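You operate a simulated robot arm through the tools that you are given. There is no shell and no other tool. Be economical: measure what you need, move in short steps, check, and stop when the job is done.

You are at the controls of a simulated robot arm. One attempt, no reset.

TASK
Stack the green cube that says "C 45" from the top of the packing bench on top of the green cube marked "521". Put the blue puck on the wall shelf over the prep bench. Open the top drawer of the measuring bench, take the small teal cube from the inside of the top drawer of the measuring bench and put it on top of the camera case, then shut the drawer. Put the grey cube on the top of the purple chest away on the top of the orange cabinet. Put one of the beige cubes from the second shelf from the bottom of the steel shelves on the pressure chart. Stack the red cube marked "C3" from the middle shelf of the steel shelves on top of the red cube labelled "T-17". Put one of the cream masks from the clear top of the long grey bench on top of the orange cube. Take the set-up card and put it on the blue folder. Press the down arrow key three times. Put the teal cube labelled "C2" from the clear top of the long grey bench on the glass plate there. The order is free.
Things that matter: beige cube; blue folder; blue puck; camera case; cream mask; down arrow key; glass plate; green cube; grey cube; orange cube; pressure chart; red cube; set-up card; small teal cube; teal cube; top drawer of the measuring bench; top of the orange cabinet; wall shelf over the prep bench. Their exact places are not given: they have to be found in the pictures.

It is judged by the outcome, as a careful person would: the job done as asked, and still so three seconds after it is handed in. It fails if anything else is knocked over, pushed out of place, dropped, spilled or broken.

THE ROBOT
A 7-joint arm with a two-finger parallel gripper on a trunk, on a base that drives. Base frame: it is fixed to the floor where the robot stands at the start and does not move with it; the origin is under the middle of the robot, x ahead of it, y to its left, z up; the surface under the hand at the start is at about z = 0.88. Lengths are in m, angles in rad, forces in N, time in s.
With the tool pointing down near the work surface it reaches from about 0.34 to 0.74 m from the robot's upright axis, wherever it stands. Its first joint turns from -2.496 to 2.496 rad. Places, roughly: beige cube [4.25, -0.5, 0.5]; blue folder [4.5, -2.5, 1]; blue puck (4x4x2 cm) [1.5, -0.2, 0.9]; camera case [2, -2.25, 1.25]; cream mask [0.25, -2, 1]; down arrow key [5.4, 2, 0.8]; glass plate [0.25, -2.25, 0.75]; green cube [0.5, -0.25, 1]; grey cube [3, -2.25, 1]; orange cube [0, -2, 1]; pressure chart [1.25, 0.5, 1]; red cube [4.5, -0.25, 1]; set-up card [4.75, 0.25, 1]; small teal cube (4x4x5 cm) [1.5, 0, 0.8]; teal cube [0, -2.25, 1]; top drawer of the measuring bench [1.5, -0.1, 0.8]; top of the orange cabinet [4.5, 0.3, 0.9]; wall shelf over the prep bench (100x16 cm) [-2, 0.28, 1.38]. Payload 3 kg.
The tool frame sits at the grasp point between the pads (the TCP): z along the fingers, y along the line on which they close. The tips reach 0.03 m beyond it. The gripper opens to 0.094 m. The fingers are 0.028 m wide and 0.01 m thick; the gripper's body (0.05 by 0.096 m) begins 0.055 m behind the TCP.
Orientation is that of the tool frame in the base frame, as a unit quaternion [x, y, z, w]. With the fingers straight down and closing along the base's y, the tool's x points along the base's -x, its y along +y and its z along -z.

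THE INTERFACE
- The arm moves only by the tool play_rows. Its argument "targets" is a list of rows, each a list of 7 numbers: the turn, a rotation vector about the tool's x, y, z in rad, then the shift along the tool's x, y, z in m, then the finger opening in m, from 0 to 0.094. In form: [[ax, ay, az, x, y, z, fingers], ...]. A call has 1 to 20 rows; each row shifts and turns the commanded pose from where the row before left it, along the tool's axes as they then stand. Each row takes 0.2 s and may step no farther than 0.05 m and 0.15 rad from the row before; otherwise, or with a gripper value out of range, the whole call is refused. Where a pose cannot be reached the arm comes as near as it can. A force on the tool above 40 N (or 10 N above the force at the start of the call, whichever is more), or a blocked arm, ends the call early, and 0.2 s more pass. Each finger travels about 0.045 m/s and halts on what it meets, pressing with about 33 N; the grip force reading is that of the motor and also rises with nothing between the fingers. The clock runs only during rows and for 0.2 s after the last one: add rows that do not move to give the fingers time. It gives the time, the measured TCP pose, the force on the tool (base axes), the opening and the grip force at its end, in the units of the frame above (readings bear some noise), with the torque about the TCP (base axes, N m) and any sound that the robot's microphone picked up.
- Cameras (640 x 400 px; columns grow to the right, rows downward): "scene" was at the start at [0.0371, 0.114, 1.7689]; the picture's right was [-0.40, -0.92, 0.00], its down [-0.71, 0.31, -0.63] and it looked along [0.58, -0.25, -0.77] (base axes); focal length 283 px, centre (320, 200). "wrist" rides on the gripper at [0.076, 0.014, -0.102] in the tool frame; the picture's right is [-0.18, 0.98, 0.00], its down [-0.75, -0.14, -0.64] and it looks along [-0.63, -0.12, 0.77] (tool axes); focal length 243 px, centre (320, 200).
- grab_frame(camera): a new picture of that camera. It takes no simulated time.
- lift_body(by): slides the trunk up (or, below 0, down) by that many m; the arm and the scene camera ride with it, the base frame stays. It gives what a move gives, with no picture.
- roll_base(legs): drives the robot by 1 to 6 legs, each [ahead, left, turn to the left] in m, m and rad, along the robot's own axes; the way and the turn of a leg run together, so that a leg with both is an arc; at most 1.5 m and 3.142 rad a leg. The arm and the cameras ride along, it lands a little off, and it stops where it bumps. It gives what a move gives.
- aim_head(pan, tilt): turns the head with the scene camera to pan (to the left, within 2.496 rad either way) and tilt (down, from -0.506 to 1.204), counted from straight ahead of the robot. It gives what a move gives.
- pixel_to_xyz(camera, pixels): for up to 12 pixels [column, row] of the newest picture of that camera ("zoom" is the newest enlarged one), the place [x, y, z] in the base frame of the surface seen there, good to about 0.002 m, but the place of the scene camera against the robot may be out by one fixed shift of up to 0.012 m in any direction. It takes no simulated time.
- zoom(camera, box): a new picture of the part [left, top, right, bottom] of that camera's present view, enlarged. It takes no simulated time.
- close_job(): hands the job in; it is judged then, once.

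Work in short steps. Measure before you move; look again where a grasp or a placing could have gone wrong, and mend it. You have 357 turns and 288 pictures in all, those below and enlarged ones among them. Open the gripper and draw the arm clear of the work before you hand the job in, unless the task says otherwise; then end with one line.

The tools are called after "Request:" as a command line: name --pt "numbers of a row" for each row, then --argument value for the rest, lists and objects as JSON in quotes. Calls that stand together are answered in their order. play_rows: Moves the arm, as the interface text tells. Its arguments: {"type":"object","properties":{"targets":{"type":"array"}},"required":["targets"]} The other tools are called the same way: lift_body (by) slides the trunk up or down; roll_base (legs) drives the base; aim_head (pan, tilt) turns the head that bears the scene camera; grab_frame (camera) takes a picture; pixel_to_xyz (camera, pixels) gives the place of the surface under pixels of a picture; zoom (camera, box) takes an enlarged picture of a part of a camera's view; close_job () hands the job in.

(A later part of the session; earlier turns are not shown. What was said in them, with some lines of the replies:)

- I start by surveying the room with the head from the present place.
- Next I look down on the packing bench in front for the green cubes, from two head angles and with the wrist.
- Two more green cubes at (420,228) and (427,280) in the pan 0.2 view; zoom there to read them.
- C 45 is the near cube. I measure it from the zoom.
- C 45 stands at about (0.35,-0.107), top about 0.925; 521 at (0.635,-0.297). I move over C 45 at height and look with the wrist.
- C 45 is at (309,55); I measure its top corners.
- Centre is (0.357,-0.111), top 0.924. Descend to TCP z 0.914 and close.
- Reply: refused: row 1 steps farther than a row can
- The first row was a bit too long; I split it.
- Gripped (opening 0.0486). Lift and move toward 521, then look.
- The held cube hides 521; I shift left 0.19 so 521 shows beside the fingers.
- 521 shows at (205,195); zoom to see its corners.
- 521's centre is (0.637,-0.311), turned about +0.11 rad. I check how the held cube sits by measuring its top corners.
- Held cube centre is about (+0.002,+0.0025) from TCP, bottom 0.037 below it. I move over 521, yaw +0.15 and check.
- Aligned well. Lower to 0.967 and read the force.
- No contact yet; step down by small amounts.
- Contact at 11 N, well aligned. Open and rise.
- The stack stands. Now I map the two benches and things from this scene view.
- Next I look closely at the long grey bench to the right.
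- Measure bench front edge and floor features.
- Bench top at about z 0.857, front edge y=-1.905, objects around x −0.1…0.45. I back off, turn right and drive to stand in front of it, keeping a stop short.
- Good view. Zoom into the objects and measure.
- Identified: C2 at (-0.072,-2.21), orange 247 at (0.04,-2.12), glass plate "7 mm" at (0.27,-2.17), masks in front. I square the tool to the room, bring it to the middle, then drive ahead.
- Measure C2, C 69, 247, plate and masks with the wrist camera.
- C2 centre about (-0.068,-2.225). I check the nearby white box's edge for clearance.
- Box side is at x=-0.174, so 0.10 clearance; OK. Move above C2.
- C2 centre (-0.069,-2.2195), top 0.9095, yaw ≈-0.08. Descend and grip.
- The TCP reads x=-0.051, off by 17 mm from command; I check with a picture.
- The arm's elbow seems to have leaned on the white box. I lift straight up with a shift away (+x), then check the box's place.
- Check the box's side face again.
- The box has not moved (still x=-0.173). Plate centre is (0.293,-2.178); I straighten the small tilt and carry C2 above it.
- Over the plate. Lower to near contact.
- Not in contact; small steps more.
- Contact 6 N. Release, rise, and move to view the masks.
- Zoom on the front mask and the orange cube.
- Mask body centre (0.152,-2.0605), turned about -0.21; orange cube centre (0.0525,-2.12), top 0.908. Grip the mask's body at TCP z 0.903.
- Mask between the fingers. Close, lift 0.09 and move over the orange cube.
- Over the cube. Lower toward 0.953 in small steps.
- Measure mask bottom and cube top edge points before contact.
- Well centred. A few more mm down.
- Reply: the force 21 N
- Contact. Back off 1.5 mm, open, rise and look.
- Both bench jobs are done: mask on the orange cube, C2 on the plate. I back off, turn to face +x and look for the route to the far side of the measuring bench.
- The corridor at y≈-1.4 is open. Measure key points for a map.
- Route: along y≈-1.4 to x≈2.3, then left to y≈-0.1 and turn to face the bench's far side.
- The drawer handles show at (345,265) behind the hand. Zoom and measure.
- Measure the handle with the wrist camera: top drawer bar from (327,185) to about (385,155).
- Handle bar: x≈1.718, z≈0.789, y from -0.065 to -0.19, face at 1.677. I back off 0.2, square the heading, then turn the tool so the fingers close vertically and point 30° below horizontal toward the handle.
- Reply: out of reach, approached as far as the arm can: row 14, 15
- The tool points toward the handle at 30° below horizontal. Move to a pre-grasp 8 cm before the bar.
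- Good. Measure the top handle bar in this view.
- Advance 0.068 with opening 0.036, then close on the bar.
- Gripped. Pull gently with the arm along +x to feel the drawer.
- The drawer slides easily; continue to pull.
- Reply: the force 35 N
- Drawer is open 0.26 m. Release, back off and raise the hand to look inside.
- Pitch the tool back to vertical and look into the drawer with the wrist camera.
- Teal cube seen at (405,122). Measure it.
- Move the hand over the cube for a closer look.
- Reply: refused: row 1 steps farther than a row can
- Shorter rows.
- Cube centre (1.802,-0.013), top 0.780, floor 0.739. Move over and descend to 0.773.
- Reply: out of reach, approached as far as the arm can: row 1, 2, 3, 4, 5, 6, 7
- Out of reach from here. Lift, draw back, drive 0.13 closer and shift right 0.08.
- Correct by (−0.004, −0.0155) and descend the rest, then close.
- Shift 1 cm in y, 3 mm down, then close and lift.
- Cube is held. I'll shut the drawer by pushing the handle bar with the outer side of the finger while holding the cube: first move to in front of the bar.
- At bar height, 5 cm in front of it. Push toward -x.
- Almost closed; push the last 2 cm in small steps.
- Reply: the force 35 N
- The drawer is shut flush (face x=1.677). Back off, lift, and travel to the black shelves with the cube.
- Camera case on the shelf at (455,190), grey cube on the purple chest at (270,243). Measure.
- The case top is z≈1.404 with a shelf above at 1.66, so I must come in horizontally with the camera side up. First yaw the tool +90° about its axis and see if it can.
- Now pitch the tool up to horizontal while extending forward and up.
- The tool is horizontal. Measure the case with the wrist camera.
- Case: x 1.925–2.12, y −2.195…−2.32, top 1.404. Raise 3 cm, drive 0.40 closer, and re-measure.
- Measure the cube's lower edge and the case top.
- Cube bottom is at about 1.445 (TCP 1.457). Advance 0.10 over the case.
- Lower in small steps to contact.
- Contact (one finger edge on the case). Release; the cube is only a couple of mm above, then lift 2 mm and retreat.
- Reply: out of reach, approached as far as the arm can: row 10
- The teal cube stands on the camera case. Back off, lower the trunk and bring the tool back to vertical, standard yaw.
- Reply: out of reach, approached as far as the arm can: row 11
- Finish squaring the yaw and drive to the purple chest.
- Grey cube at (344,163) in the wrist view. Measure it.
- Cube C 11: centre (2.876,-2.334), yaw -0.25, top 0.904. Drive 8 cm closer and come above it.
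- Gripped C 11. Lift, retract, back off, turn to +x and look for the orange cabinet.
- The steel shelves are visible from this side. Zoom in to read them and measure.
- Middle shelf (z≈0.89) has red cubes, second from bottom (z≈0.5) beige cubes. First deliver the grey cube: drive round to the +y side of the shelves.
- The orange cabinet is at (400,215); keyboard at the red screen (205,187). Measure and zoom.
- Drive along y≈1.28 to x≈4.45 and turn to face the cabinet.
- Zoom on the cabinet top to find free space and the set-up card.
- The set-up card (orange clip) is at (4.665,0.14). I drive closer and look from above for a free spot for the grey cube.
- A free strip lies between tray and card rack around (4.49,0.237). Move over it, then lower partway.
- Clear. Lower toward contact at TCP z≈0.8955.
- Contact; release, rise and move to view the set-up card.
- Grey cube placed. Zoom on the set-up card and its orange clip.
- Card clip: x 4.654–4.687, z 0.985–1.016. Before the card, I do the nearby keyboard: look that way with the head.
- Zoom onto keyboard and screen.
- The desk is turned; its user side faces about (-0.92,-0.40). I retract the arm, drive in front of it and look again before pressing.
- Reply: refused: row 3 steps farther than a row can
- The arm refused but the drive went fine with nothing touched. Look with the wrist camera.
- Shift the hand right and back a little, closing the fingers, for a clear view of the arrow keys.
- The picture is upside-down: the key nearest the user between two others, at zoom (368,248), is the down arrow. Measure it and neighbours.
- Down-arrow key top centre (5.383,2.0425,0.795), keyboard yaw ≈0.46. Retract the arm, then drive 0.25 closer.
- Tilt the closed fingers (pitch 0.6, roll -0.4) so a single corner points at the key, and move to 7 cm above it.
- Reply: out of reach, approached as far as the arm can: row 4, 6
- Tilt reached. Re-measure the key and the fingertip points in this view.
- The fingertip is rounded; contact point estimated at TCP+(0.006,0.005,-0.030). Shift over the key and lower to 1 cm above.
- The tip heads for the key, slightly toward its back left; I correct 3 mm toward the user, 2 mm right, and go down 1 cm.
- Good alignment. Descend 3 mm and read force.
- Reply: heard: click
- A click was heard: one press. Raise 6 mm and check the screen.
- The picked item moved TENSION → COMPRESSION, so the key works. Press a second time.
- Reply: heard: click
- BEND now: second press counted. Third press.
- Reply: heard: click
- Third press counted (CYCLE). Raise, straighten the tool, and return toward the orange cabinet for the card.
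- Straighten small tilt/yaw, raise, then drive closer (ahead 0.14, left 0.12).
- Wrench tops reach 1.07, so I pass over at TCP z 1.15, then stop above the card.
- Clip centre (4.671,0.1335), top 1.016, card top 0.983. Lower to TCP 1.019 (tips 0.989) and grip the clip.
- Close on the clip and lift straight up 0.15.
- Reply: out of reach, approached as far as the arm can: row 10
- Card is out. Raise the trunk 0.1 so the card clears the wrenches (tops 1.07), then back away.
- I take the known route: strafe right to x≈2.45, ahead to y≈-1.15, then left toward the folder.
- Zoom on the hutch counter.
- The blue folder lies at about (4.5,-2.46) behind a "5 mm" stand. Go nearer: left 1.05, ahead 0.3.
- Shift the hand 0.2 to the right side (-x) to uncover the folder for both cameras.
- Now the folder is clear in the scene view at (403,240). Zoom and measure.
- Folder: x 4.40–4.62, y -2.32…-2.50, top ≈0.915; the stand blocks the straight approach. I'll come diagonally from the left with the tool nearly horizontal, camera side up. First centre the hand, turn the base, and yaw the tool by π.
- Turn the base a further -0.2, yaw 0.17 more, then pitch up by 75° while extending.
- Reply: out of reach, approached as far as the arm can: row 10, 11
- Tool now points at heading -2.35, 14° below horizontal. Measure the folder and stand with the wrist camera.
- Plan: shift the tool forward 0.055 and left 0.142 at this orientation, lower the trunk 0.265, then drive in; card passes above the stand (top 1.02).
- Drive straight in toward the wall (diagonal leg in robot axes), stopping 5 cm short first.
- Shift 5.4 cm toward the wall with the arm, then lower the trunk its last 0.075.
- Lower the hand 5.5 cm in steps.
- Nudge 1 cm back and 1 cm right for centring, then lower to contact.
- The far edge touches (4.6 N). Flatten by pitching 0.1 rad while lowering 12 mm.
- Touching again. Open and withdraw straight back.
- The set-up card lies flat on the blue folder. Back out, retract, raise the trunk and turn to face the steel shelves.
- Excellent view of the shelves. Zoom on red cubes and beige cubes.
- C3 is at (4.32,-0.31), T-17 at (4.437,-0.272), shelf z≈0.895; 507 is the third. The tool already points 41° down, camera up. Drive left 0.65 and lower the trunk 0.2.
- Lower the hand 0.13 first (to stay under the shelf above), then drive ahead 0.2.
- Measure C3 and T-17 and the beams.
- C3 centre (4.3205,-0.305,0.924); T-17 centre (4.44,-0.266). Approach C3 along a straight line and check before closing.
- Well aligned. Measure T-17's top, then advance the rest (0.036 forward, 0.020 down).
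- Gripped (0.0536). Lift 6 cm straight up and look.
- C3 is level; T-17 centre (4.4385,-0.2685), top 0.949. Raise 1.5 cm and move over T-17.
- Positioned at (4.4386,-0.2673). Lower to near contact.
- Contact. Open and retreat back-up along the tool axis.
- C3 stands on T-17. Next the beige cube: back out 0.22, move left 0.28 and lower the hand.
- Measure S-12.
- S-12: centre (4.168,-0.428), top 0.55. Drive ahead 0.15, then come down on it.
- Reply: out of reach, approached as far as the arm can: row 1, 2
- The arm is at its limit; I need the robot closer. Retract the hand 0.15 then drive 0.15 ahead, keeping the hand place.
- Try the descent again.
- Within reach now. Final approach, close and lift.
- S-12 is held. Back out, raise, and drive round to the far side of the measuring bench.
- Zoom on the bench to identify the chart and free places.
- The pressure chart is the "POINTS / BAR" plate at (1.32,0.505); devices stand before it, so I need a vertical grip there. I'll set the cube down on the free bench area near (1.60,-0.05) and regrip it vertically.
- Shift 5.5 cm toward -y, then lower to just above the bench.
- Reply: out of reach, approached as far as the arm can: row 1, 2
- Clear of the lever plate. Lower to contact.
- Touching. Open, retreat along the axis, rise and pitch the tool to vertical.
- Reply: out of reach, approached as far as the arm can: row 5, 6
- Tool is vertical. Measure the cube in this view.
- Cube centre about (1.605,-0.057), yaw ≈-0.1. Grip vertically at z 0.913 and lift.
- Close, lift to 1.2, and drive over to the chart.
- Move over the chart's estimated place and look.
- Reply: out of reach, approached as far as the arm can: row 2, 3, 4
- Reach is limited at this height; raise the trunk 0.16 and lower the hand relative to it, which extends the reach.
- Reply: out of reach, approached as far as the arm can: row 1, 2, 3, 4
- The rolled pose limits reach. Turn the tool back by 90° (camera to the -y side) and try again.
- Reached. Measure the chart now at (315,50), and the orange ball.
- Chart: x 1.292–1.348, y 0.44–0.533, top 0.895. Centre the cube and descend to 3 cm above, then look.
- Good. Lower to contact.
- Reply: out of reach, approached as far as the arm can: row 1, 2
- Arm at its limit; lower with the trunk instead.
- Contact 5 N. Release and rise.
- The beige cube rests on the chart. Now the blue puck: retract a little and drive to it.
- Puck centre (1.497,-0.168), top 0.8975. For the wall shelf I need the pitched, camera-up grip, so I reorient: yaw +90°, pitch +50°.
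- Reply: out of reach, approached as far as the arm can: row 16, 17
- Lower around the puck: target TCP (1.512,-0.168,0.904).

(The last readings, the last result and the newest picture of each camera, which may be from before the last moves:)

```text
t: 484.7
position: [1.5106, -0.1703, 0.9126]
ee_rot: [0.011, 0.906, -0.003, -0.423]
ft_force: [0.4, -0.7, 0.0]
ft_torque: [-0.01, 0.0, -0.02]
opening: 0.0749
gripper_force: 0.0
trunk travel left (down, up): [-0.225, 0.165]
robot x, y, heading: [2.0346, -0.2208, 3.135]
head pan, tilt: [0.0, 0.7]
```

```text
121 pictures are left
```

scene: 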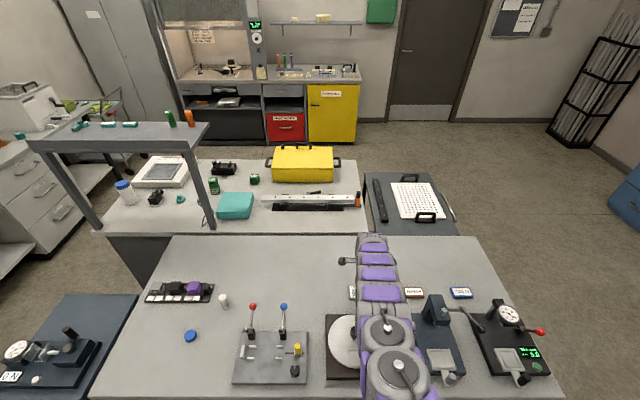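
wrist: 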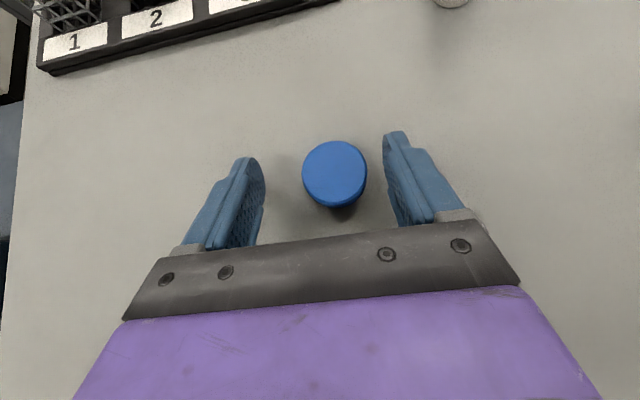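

Lower 7.5 mm more, close, and lift.

Request:
play_rows --pt "0 0 0 -0.0058 0.003 0.0048 0.075" --pt "0 0 0 0 0 0 0.075" --pt "0 0 0 0 0 0 0.02" --pt "0 0 0 0 0 0 0.02" --pt "0 0 0 0 0 0 0.02" --pt "0 0 0 0 0 0 0.02" --pt "0 0 0 0.0154 0 -0.0128 0.02" --pt "0 0 0 0.0308 0 -0.0255 0.02" --pt "0 0 0 0.0308 0 -0.0255 0.02" --pt "0 0 0 0.0308 0 -0.0255 0.02" --pt "0 0 0 0 0 0 0.02"

Request:
grab_frame --camera "wrist"

```text
t: 485.4
position: [1.5115, -0.1619, 0.9103]
ee_rot: [0.012, 0.903, -0.001, -0.429]
ft_force: [14.7, 13.3, 25.8]
ft_torque: [1.12, -0.11, -0.46]
opening: 0.053
gripper_force: 7.0
trunk travel left (down, up): [-0.225, 0.165]
robot x, y, heading: [2.0289, -0.2176, 3.131]
head pan, tilt: [0.0, 0.7]
stopped in row 3: the force on the tool passed its limit at 42 N (the readings are from after the stop); the commanded pose is now the measured one
```

```text
120 pictures are left
```

wrist: 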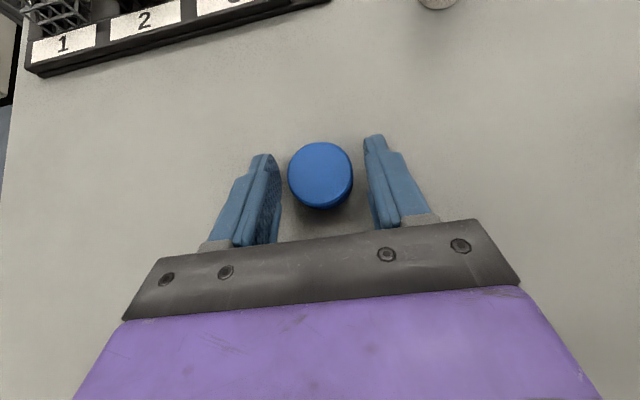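

The tips pressed on the bench. Raise 5 mm, then close.

Request:
play_rows --pt "0 0 0 0.0031 0 -0.0026 0.06" --pt "0 0 0 0 0 0 0.06"

```text
t: 486.0
position: [1.5089, -0.1688, 0.9115]
ee_rot: [0.011, 0.904, -0.001, -0.427]
ft_force: [0.6, -0.6, -0.1]
ft_torque: [0.01, 0.01, 0.0]
opening: 0.0602
gripper_force: 0.0
trunk travel left (down, up): [-0.225, 0.165]
robot x, y, heading: [2.033, -0.2205, 3.132]
head pan, tilt: [0.0, 0.7]
```

Request:
play_rows --pt "0 0 0 0 0 0 0.045" --pt "0 0 0 0 0 0 0.03" --pt "0 0 0 0 0 0 0.02" --pt "0 0 0 0 0 0 0.02" --pt "0 0 0 0 0 0 0.02"

Request:
grab_frame --camera "wrist"

```text
t: 487.2
position: [1.5102, -0.1667, 0.9123]
ee_rot: [0.011, 0.904, -0.001, -0.426]
ft_force: [0.0, 0.3, -0.5]
ft_torque: [0.0, 0.02, -0.01]
opening: 0.0382
gripper_force: 33.2
trunk travel left (down, up): [-0.225, 0.165]
robot x, y, heading: [2.0309, -0.2204, 3.132]
head pan, tilt: [0.0, 0.7]
```

```text
119 pictures are left
```

wrist: 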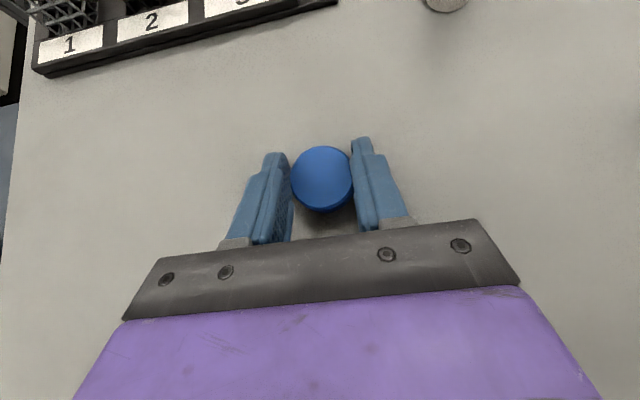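

Gripped at 0.038. Lift 0.15 and check the puck stays.

Request:
play_rows --pt "0 0 0 0.0077 0 -0.0064 0.02" --pt "0 0 0 0.0308 0 -0.0255 0.02" --pt "0 0 0 0.0308 0 -0.0255 0.02" --pt "0 0 0 0.0308 0 -0.0255 0.02" --pt "0 0 0 0.0308 0 -0.0255 0.02" --pt "0 0 0 0 0 0 0.02"

Request:
grab_frame --camera "wrist"

```text
t: 488.6
position: [1.4795, -0.1795, 1.0338]
ee_rot: [0.01, 0.905, 0.0, -0.426]
ft_force: [0.5, -0.8, -0.1]
ft_torque: [0.0, 0.01, -0.06]
opening: 0.0383
gripper_force: 33.3
out of reach, approached as far as the arm can: row 2, 3, 4, 5
trunk travel left (down, up): [-0.225, 0.165]
robot x, y, heading: [2.0338, -0.2198, 3.129]
head pan, tilt: [0.0, 0.7]
```

```text
118 pictures are left
```

wrist: 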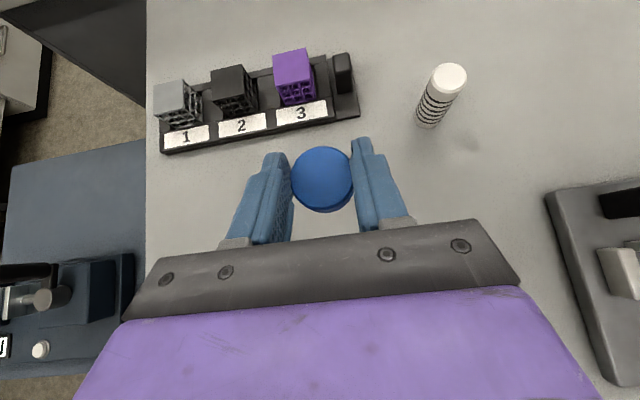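

Puck held. Drive: back, left to y≈-1.3, ahead along the corridor to x≈-0.6, then right to y≈0.28.

Request:
roll_base --legs '[[-0.35, 0, 0.01], [0, 1.1, 0], [1.5, 0, 0], [1.5, 0, 0]]'

Request:
aim_head --pan -0.4 --tilt 0.35

Request:
grab_frame --camera "scene"

```text
t: 510.2
position: [-1.1573, -1.2859, 1.0331]
ee_rot: [0.0, 0.905, -0.006, -0.426]
ft_force: [0.1, 0.3, -0.4]
ft_torque: [-0.01, 0.01, 0.02]
opening: 0.0383
gripper_force: 32.8
trunk travel left (down, up): [-0.225, 0.165]
robot x, y, heading: [-0.6075, -1.3185, -3.129]
head pan, tilt: [0.0, 0.7]
```

```text
t: 511.0
position: [-1.158, -1.2875, 1.0346]
ee_rot: [0.001, 0.904, -0.005, -0.426]
ft_force: [-0.5, -0.4, -0.4]
ft_torque: [0.0, 0.02, 0.02]
opening: 0.0382
gripper_force: 32.8
trunk travel left (down, up): [-0.225, 0.165]
robot x, y, heading: [-0.6051, -1.3188, -3.123]
head pan, tilt: [-0.4, 0.351]
```

```text
117 pictures are left
```

scene: 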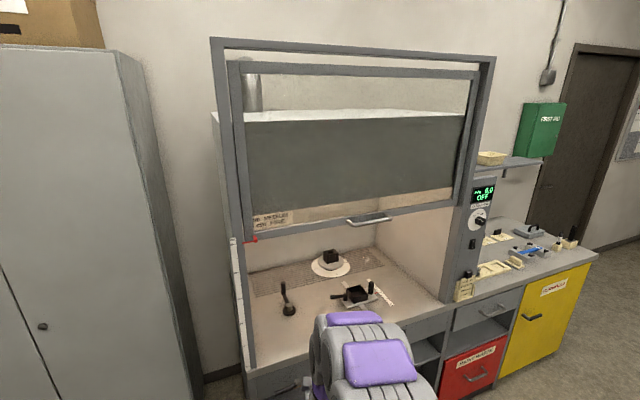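

Drive right 1.5 to face the prep bench's wall shelf.

Request:
roll_base --legs '[[0, -1.4, -0.015], [0, -0.15, 0]]'

Request:
aim_head --pan 0.0 --tilt 0.4

Request:
grab_frame --camera "scene"

```text
t: 519.0
position: [-1.1749, 0.2478, 1.0341]
ee_rot: [-0.002, 0.904, 0.0, -0.427]
ft_force: [-0.6, -1.8, -0.1]
ft_torque: [0.04, 0.0, -0.05]
opening: 0.038
gripper_force: 33.3
trunk travel left (down, up): [-0.225, 0.165]
robot x, y, heading: [-0.6263, 0.2303, -3.134]
head pan, tilt: [-0.4, 0.351]
```

```text
t: 519.9
position: [-1.1736, 0.2706, 1.0352]
ee_rot: [0.003, 0.904, -0.011, -0.428]
ft_force: [0.9, -0.5, -0.3]
ft_torque: [-0.02, -0.05, -0.03]
opening: 0.0382
gripper_force: 33.5
trunk travel left (down, up): [-0.225, 0.165]
robot x, y, heading: [-0.6229, 0.2289, -3.133]
head pan, tilt: [0.0, 0.4]
```

```text
116 pictures are left
```

scene: 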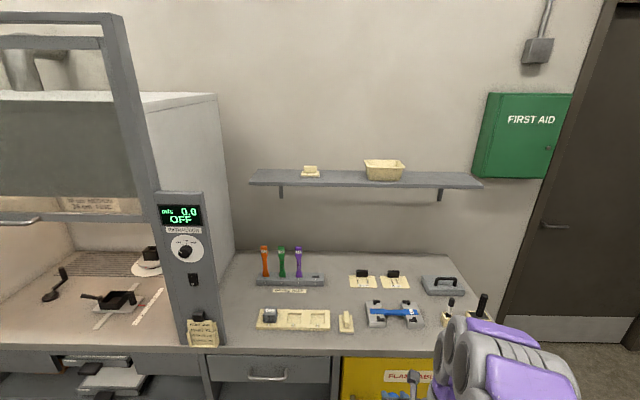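

Measure the shelf and bench.

Request:
pixel_to_xyz --camera "scene" --pixels '[[250, 180], [480, 186], [365, 175], [340, 172], [310, 170], [384, 160], [340, 185], [300, 345], [430, 340], [298, 248], [340, 165], [270, 172]]'

Request:
zoom --camera "scene" --box '[240, 140, 500, 210]'

```text
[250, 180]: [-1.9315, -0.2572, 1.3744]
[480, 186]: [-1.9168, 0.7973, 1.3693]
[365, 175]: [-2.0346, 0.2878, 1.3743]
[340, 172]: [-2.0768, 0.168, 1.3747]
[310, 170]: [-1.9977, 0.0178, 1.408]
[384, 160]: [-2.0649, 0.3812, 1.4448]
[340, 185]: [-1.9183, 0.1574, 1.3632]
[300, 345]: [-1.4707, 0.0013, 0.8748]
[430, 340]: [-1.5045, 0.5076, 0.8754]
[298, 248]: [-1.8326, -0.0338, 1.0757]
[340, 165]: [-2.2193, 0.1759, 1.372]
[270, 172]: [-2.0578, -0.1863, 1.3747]
```

```text
2.46 times, centred on (370, 175) of scene
```

zoom: 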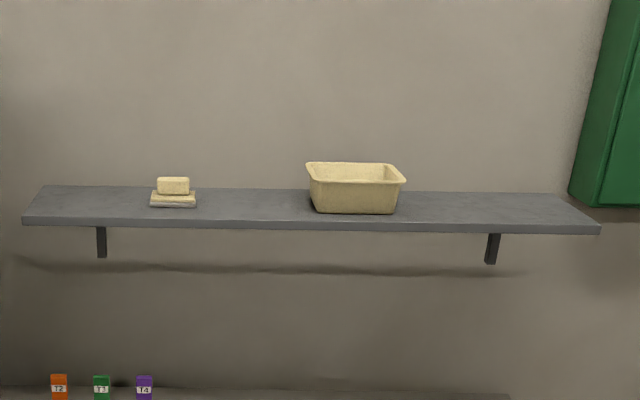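

Free spot on the shelf between soap (y≈0.02) and bin (y≥0.29): y≈0.165, shelf top ≈1.378, front edge x=-1.918. Raise trunk and extend the hand up and forward here first.

Request:
lift_body --by 0.165

Request:
play_rows --pt "0 0 0 0.036 0 -0.0055 0.02" --pt "0 0 0 0.036 0 -0.0055 0.02" --pt "0 0 0 0.036 0 -0.0055 0.02" --pt "0 0 0 0.036 0 -0.0055 0.02" --pt "0 0 0 0.036 0 -0.0055 0.02" --pt "0 0 0 0.036 0 -0.0055 0.02" --pt "0 0 0 0.036 0 -0.0055 0.02" --pt "0 0 0 0.036 0 -0.0055 0.02" --pt "0 0 0 0 0 0 0.02"

Request:
grab_frame --camera "wrist"

```text
t: 521.7
position: [-1.1726, 0.2962, 1.1997]
ee_rot: [0.009, 0.904, -0.016, -0.428]
ft_force: [0.7, 2.2, -0.4]
ft_torque: [-0.05, -0.02, 0.08]
opening: 0.0383
gripper_force: 32.8
trunk travel left (down, up): [-0.39, 0.0]
robot x, y, heading: [-0.6202, 0.2349, -3.134]
head pan, tilt: [0.0, 0.4]
```

```text
t: 523.7
position: [-1.3205, 0.2886, 1.4497]
ee_rot: [0.005, 0.904, -0.014, -0.428]
ft_force: [-0.6, -1.2, -0.1]
ft_torque: [0.02, 0.02, -0.01]
opening: 0.0381
gripper_force: 32.9
trunk travel left (down, up): [-0.39, 0.0]
robot x, y, heading: [-0.624, 0.2315, -3.129]
head pan, tilt: [0.0, 0.4]
```

```text
114 pictures are left
```

wrist: 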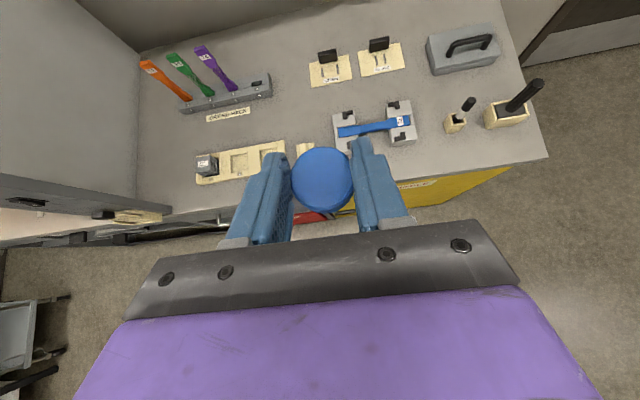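

Works at r=0.70. Test extending another 7 cm forward.

Request:
play_rows --pt "0 0 0 0.0223 0 0.027 0.02" --pt "0 0 0 0.0223 0 0.027 0.02" --pt "0 0 0 0 0 0 0.02"

```text
t: 524.5
position: [-1.3918, 0.2931, 1.4513]
ee_rot: [0.006, 0.904, -0.016, -0.427]
ft_force: [0.2, 0.2, 0.2]
ft_torque: [0.0, 0.03, 0.0]
opening: 0.0381
gripper_force: 32.6
trunk travel left (down, up): [-0.39, 0.0]
robot x, y, heading: [-0.627, 0.2342, -3.128]
head pan, tilt: [0.0, 0.4]
```

Drive left 0.13 and ahead 0.5, stopping just short of the shelf.

Request:
roll_base --legs '[[0, 0.128, -0.01], [0.48, 0, 0]]'

Request:
grab_frame --camera "wrist"

Request:
grab_frame --camera "scene"

```text
t: 528.3
position: [-1.8738, 0.1741, 1.4475]
ee_rot: [0.014, 0.904, -0.01, -0.427]
ft_force: [0.6, 0.5, 0.6]
ft_torque: [-0.03, 0.03, 0.01]
opening: 0.0381
gripper_force: 33.1
trunk travel left (down, up): [-0.39, 0.0]
robot x, y, heading: [-1.1075, 0.1054, 3.135]
head pan, tilt: [0.0, 0.4]
```

```text
113 pictures are left
```

wrist: 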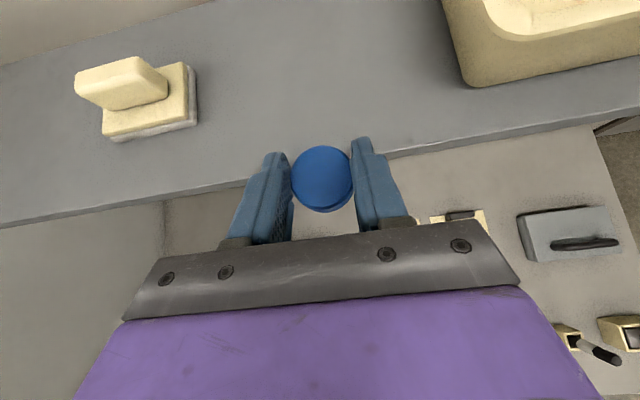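

```text
112 pictures are left
```

scene: 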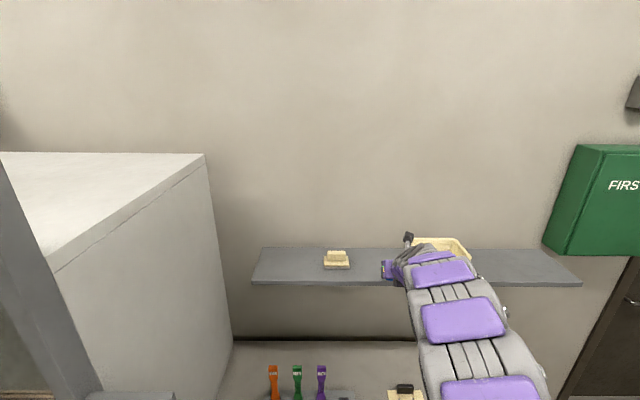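

Measure shelf surface, its front edge, and the puck.

Request:
pixel_to_xyz --camera "wrist" --pixels '[[260, 100], [390, 100], [220, 182], [450, 140], [322, 165], [322, 150], [322, 200], [465, 80], [197, 120], [322, 120]]'

```text
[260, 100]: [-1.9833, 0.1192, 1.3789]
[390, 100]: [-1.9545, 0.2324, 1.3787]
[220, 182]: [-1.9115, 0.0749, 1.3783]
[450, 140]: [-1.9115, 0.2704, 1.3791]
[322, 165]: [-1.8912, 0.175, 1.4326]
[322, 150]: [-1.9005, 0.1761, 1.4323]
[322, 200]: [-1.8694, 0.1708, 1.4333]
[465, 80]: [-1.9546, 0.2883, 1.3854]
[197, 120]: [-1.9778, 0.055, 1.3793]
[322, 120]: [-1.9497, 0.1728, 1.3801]
```

Puck bottom is 0.035 below TCP; shelf top 1.379. Drive ahead 5 cm more.

Request:
roll_base --legs '[[0.05, 0, 0]]'

Request:
play_rows --pt "0 0 0 0.0128 0 0.0154 0.02" --pt "0 0 0 -0.0154 0 0.0128 0.02" --pt "0 0 0 0 0 0 0.02"

Request:
grab_frame --camera "wrist"

```text
t: 529.2
position: [-1.9213, 0.2066, 1.4471]
ee_rot: [0.02, 0.904, -0.019, -0.427]
ft_force: [0.2, 1.1, 0.2]
ft_torque: [-0.02, -0.01, 0.03]
opening: 0.0382
gripper_force: 33.7
trunk travel left (down, up): [-0.39, 0.0]
robot x, y, heading: [-1.1522, 0.1078, 3.138]
head pan, tilt: [0.0, 0.4]
```

```text
t: 530.0
position: [-1.9416, 0.2001, 1.4311]
ee_rot: [0.018, 0.903, -0.016, -0.428]
ft_force: [-1.1, -1.4, 1.5]
ft_torque: [0.02, -0.02, -0.02]
opening: 0.0382
gripper_force: 33.2
trunk travel left (down, up): [-0.39, 0.0]
robot x, y, heading: [-1.1546, 0.1099, 3.137]
head pan, tilt: [0.0, 0.4]
```

```text
111 pictures are left
```

wrist: 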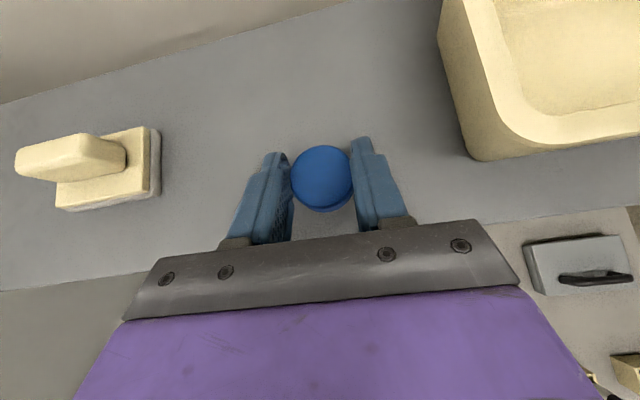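

Shift 2 cm toward -y and lower to contact.

Request:
play_rows --pt "0 0 0 0 -0.02 0 0.02" --pt "0 0 0 -0.0077 0 0.0064 0.02" --pt "0 0 0 -0.0038 0 0.0032 0.02" --pt "0 0 0 0 0 0 0.02"

```text
t: 531.0
position: [-1.9424, 0.2078, 1.4165]
ee_rot: [0.023, 0.903, -0.025, -0.429]
ft_force: [-0.4, 0.7, 0.3]
ft_torque: [-0.01, 0.02, 0.02]
opening: 0.038
gripper_force: 33.1
trunk travel left (down, up): [-0.39, 0.0]
robot x, y, heading: [-1.1548, 0.1162, 3.139]
head pan, tilt: [0.0, 0.4]
```

Request:
play_rows --pt "0 0 0 -0.0012 0 0.001 0.02" --pt "0 0 0 -0.0012 0 0.001 0.02" --pt "0 0 0 0 0 0 0.02"

Request:
grab_frame --camera "wrist"

```text
t: 531.8
position: [-1.943, 0.1784, 1.4121]
ee_rot: [0.018, 0.903, -0.017, -0.428]
ft_force: [0.0, -3.8, 4.3]
ft_torque: [-0.02, 0.02, 0.01]
opening: 0.0379
gripper_force: 32.6
trunk travel left (down, up): [-0.39, 0.0]
robot x, y, heading: [-1.1547, 0.1088, 3.133]
head pan, tilt: [0.0, 0.4]
```

```text
110 pictures are left
```

wrist: 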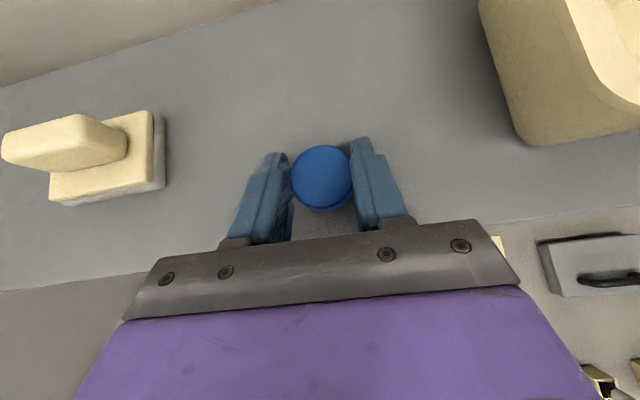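

Contact. Let it settle, then open and retreat.

Request:
play_rows --pt "0 0 0 0 0 0 0.02" --pt "0 0 0 0 0 0 0.02" --pt "0 0 0 0 0 0 0.045" --pt "0 0 0 0 0 0 0.055" --pt "0 0 0 0 0 0 0.065" --pt "0 0 0 0 0 0 0.065" --pt "0 0 0 0 0 -0.02 0.065" --pt "0 0 0 0 0 -0.03 0.065" --pt "0 0 0 0 0 -0.04 0.065" --pt "0 0 0 0 0 -0.04 0.065"

Request:
grab_frame --camera "wrist"

```text
t: 534.0
position: [-1.8358, 0.2037, 1.4952]
ee_rot: [0.022, 0.903, -0.024, -0.429]
ft_force: [-0.2, 1.0, -0.2]
ft_torque: [0.0, 0.01, 0.01]
opening: 0.0653
gripper_force: 0.1
trunk travel left (down, up): [-0.39, 0.0]
robot x, y, heading: [-1.1533, 0.1111, 3.138]
head pan, tilt: [0.0, 0.4]
```

```text
109 pictures are left
```

wrist: 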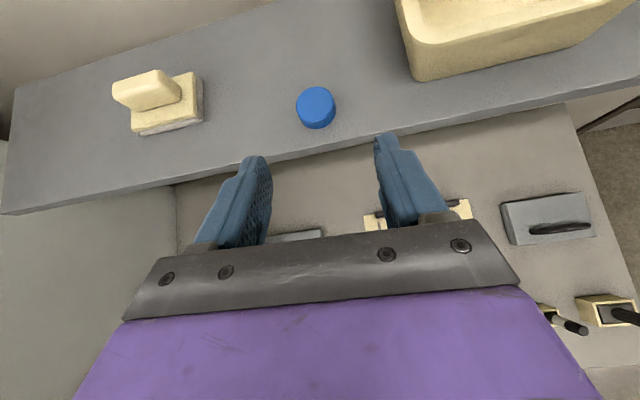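

The puck sits on the shelf. Back away and verify the earlier results with the head camera.

Request:
roll_base --legs '[[-0.5, 0, 0]]'

Request:
aim_head --pan 0.0 --tilt 0.45

Request:
grab_frame --camera "scene"

Request:
aim_head --pan 2.3 --tilt 0.45

Request:
grab_frame --camera "scene"

```text
t: 536.9
position: [-1.3383, 0.1965, 1.4931]
ee_rot: [0.023, 0.903, -0.02, -0.429]
ft_force: [0.3, 0.1, -0.6]
ft_torque: [0.0, -0.03, -0.03]
opening: 0.0649
gripper_force: 0.0
trunk travel left (down, up): [-0.39, 0.0]
robot x, y, heading: [-0.6532, 0.1074, 3.131]
head pan, tilt: [0.0, 0.4]
```

```text
t: 537.6
position: [-1.335, 0.1968, 1.4937]
ee_rot: [0.024, 0.903, -0.019, -0.428]
ft_force: [0.7, 0.2, -0.1]
ft_torque: [-0.02, -0.01, -0.01]
opening: 0.0651
gripper_force: 0.1
trunk travel left (down, up): [-0.39, 0.0]
robot x, y, heading: [-0.6502, 0.1076, 3.134]
head pan, tilt: [0.0, 0.45]
```

```text
108 pictures are left
```

scene: 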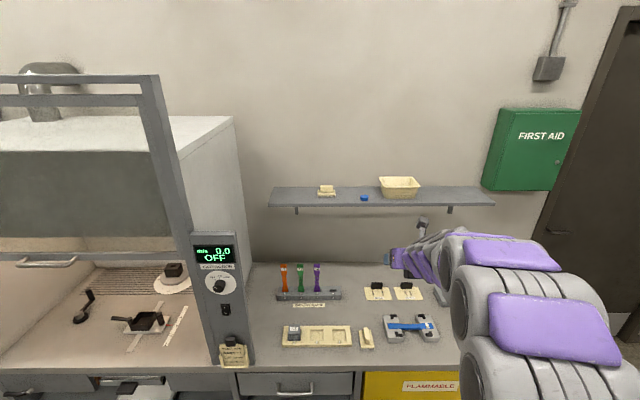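

```text
t: 539.7
position: [-1.3354, 0.1934, 1.4935]
ee_rot: [0.022, 0.903, -0.02, -0.429]
ft_force: [0.3, 0.1, -0.4]
ft_torque: [0.01, 0.03, 0.0]
opening: 0.0652
gripper_force: 0.1
trunk travel left (down, up): [-0.39, 0.0]
robot x, y, heading: [-0.653, 0.1074, 3.131]
head pan, tilt: [2.3, 0.45]
```

```text
107 pictures are left
```

scene: 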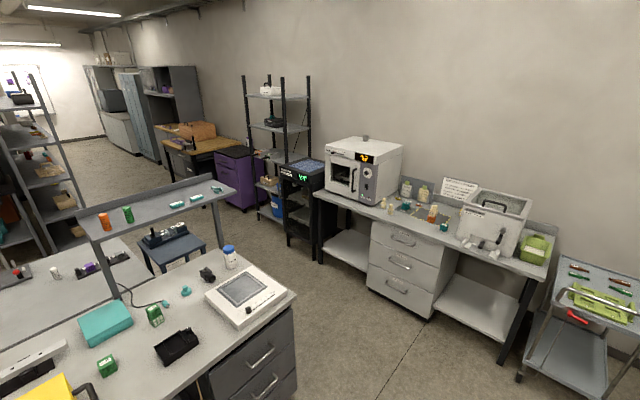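

Zoom on the grey bench, the camera case and the packing bench.

Request:
zoom --camera "scene" --box '[375, 180, 475, 240]'

Request:
zoom --camera "scene" --box '[230, 90, 330, 160]'

Request:
zoom --camera "scene" --box '[70, 250, 230, 390]'

```text
6.40 times, centred on (425, 210) of scene
```

zoom: 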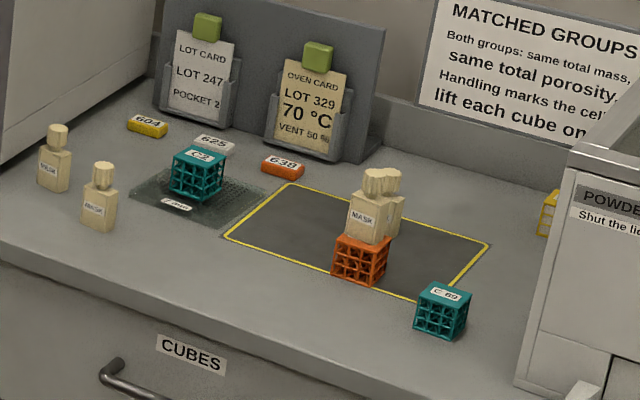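

```text
5.71 times, centred on (280, 125) of scene
```

zoom: 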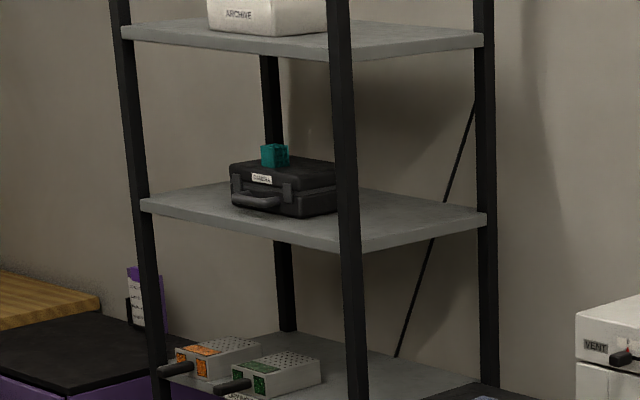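

```text
2.86 times, centred on (150, 320) of scene
```

zoom: 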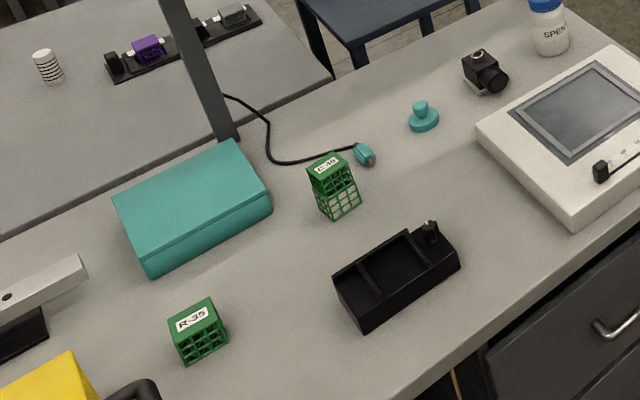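

All jobs check out: every stack and placing is standing, the gripper is open and the arm is clear. I hand it in.

Request:
close_job

```text
The job is handed in.
```

All ten tasks are done and the job is handed in. The arm once leaned lightly on the white "POWDER" box on the long grey bench; it measured in the same place afterwards, and I saw nothing else knocked or moved.
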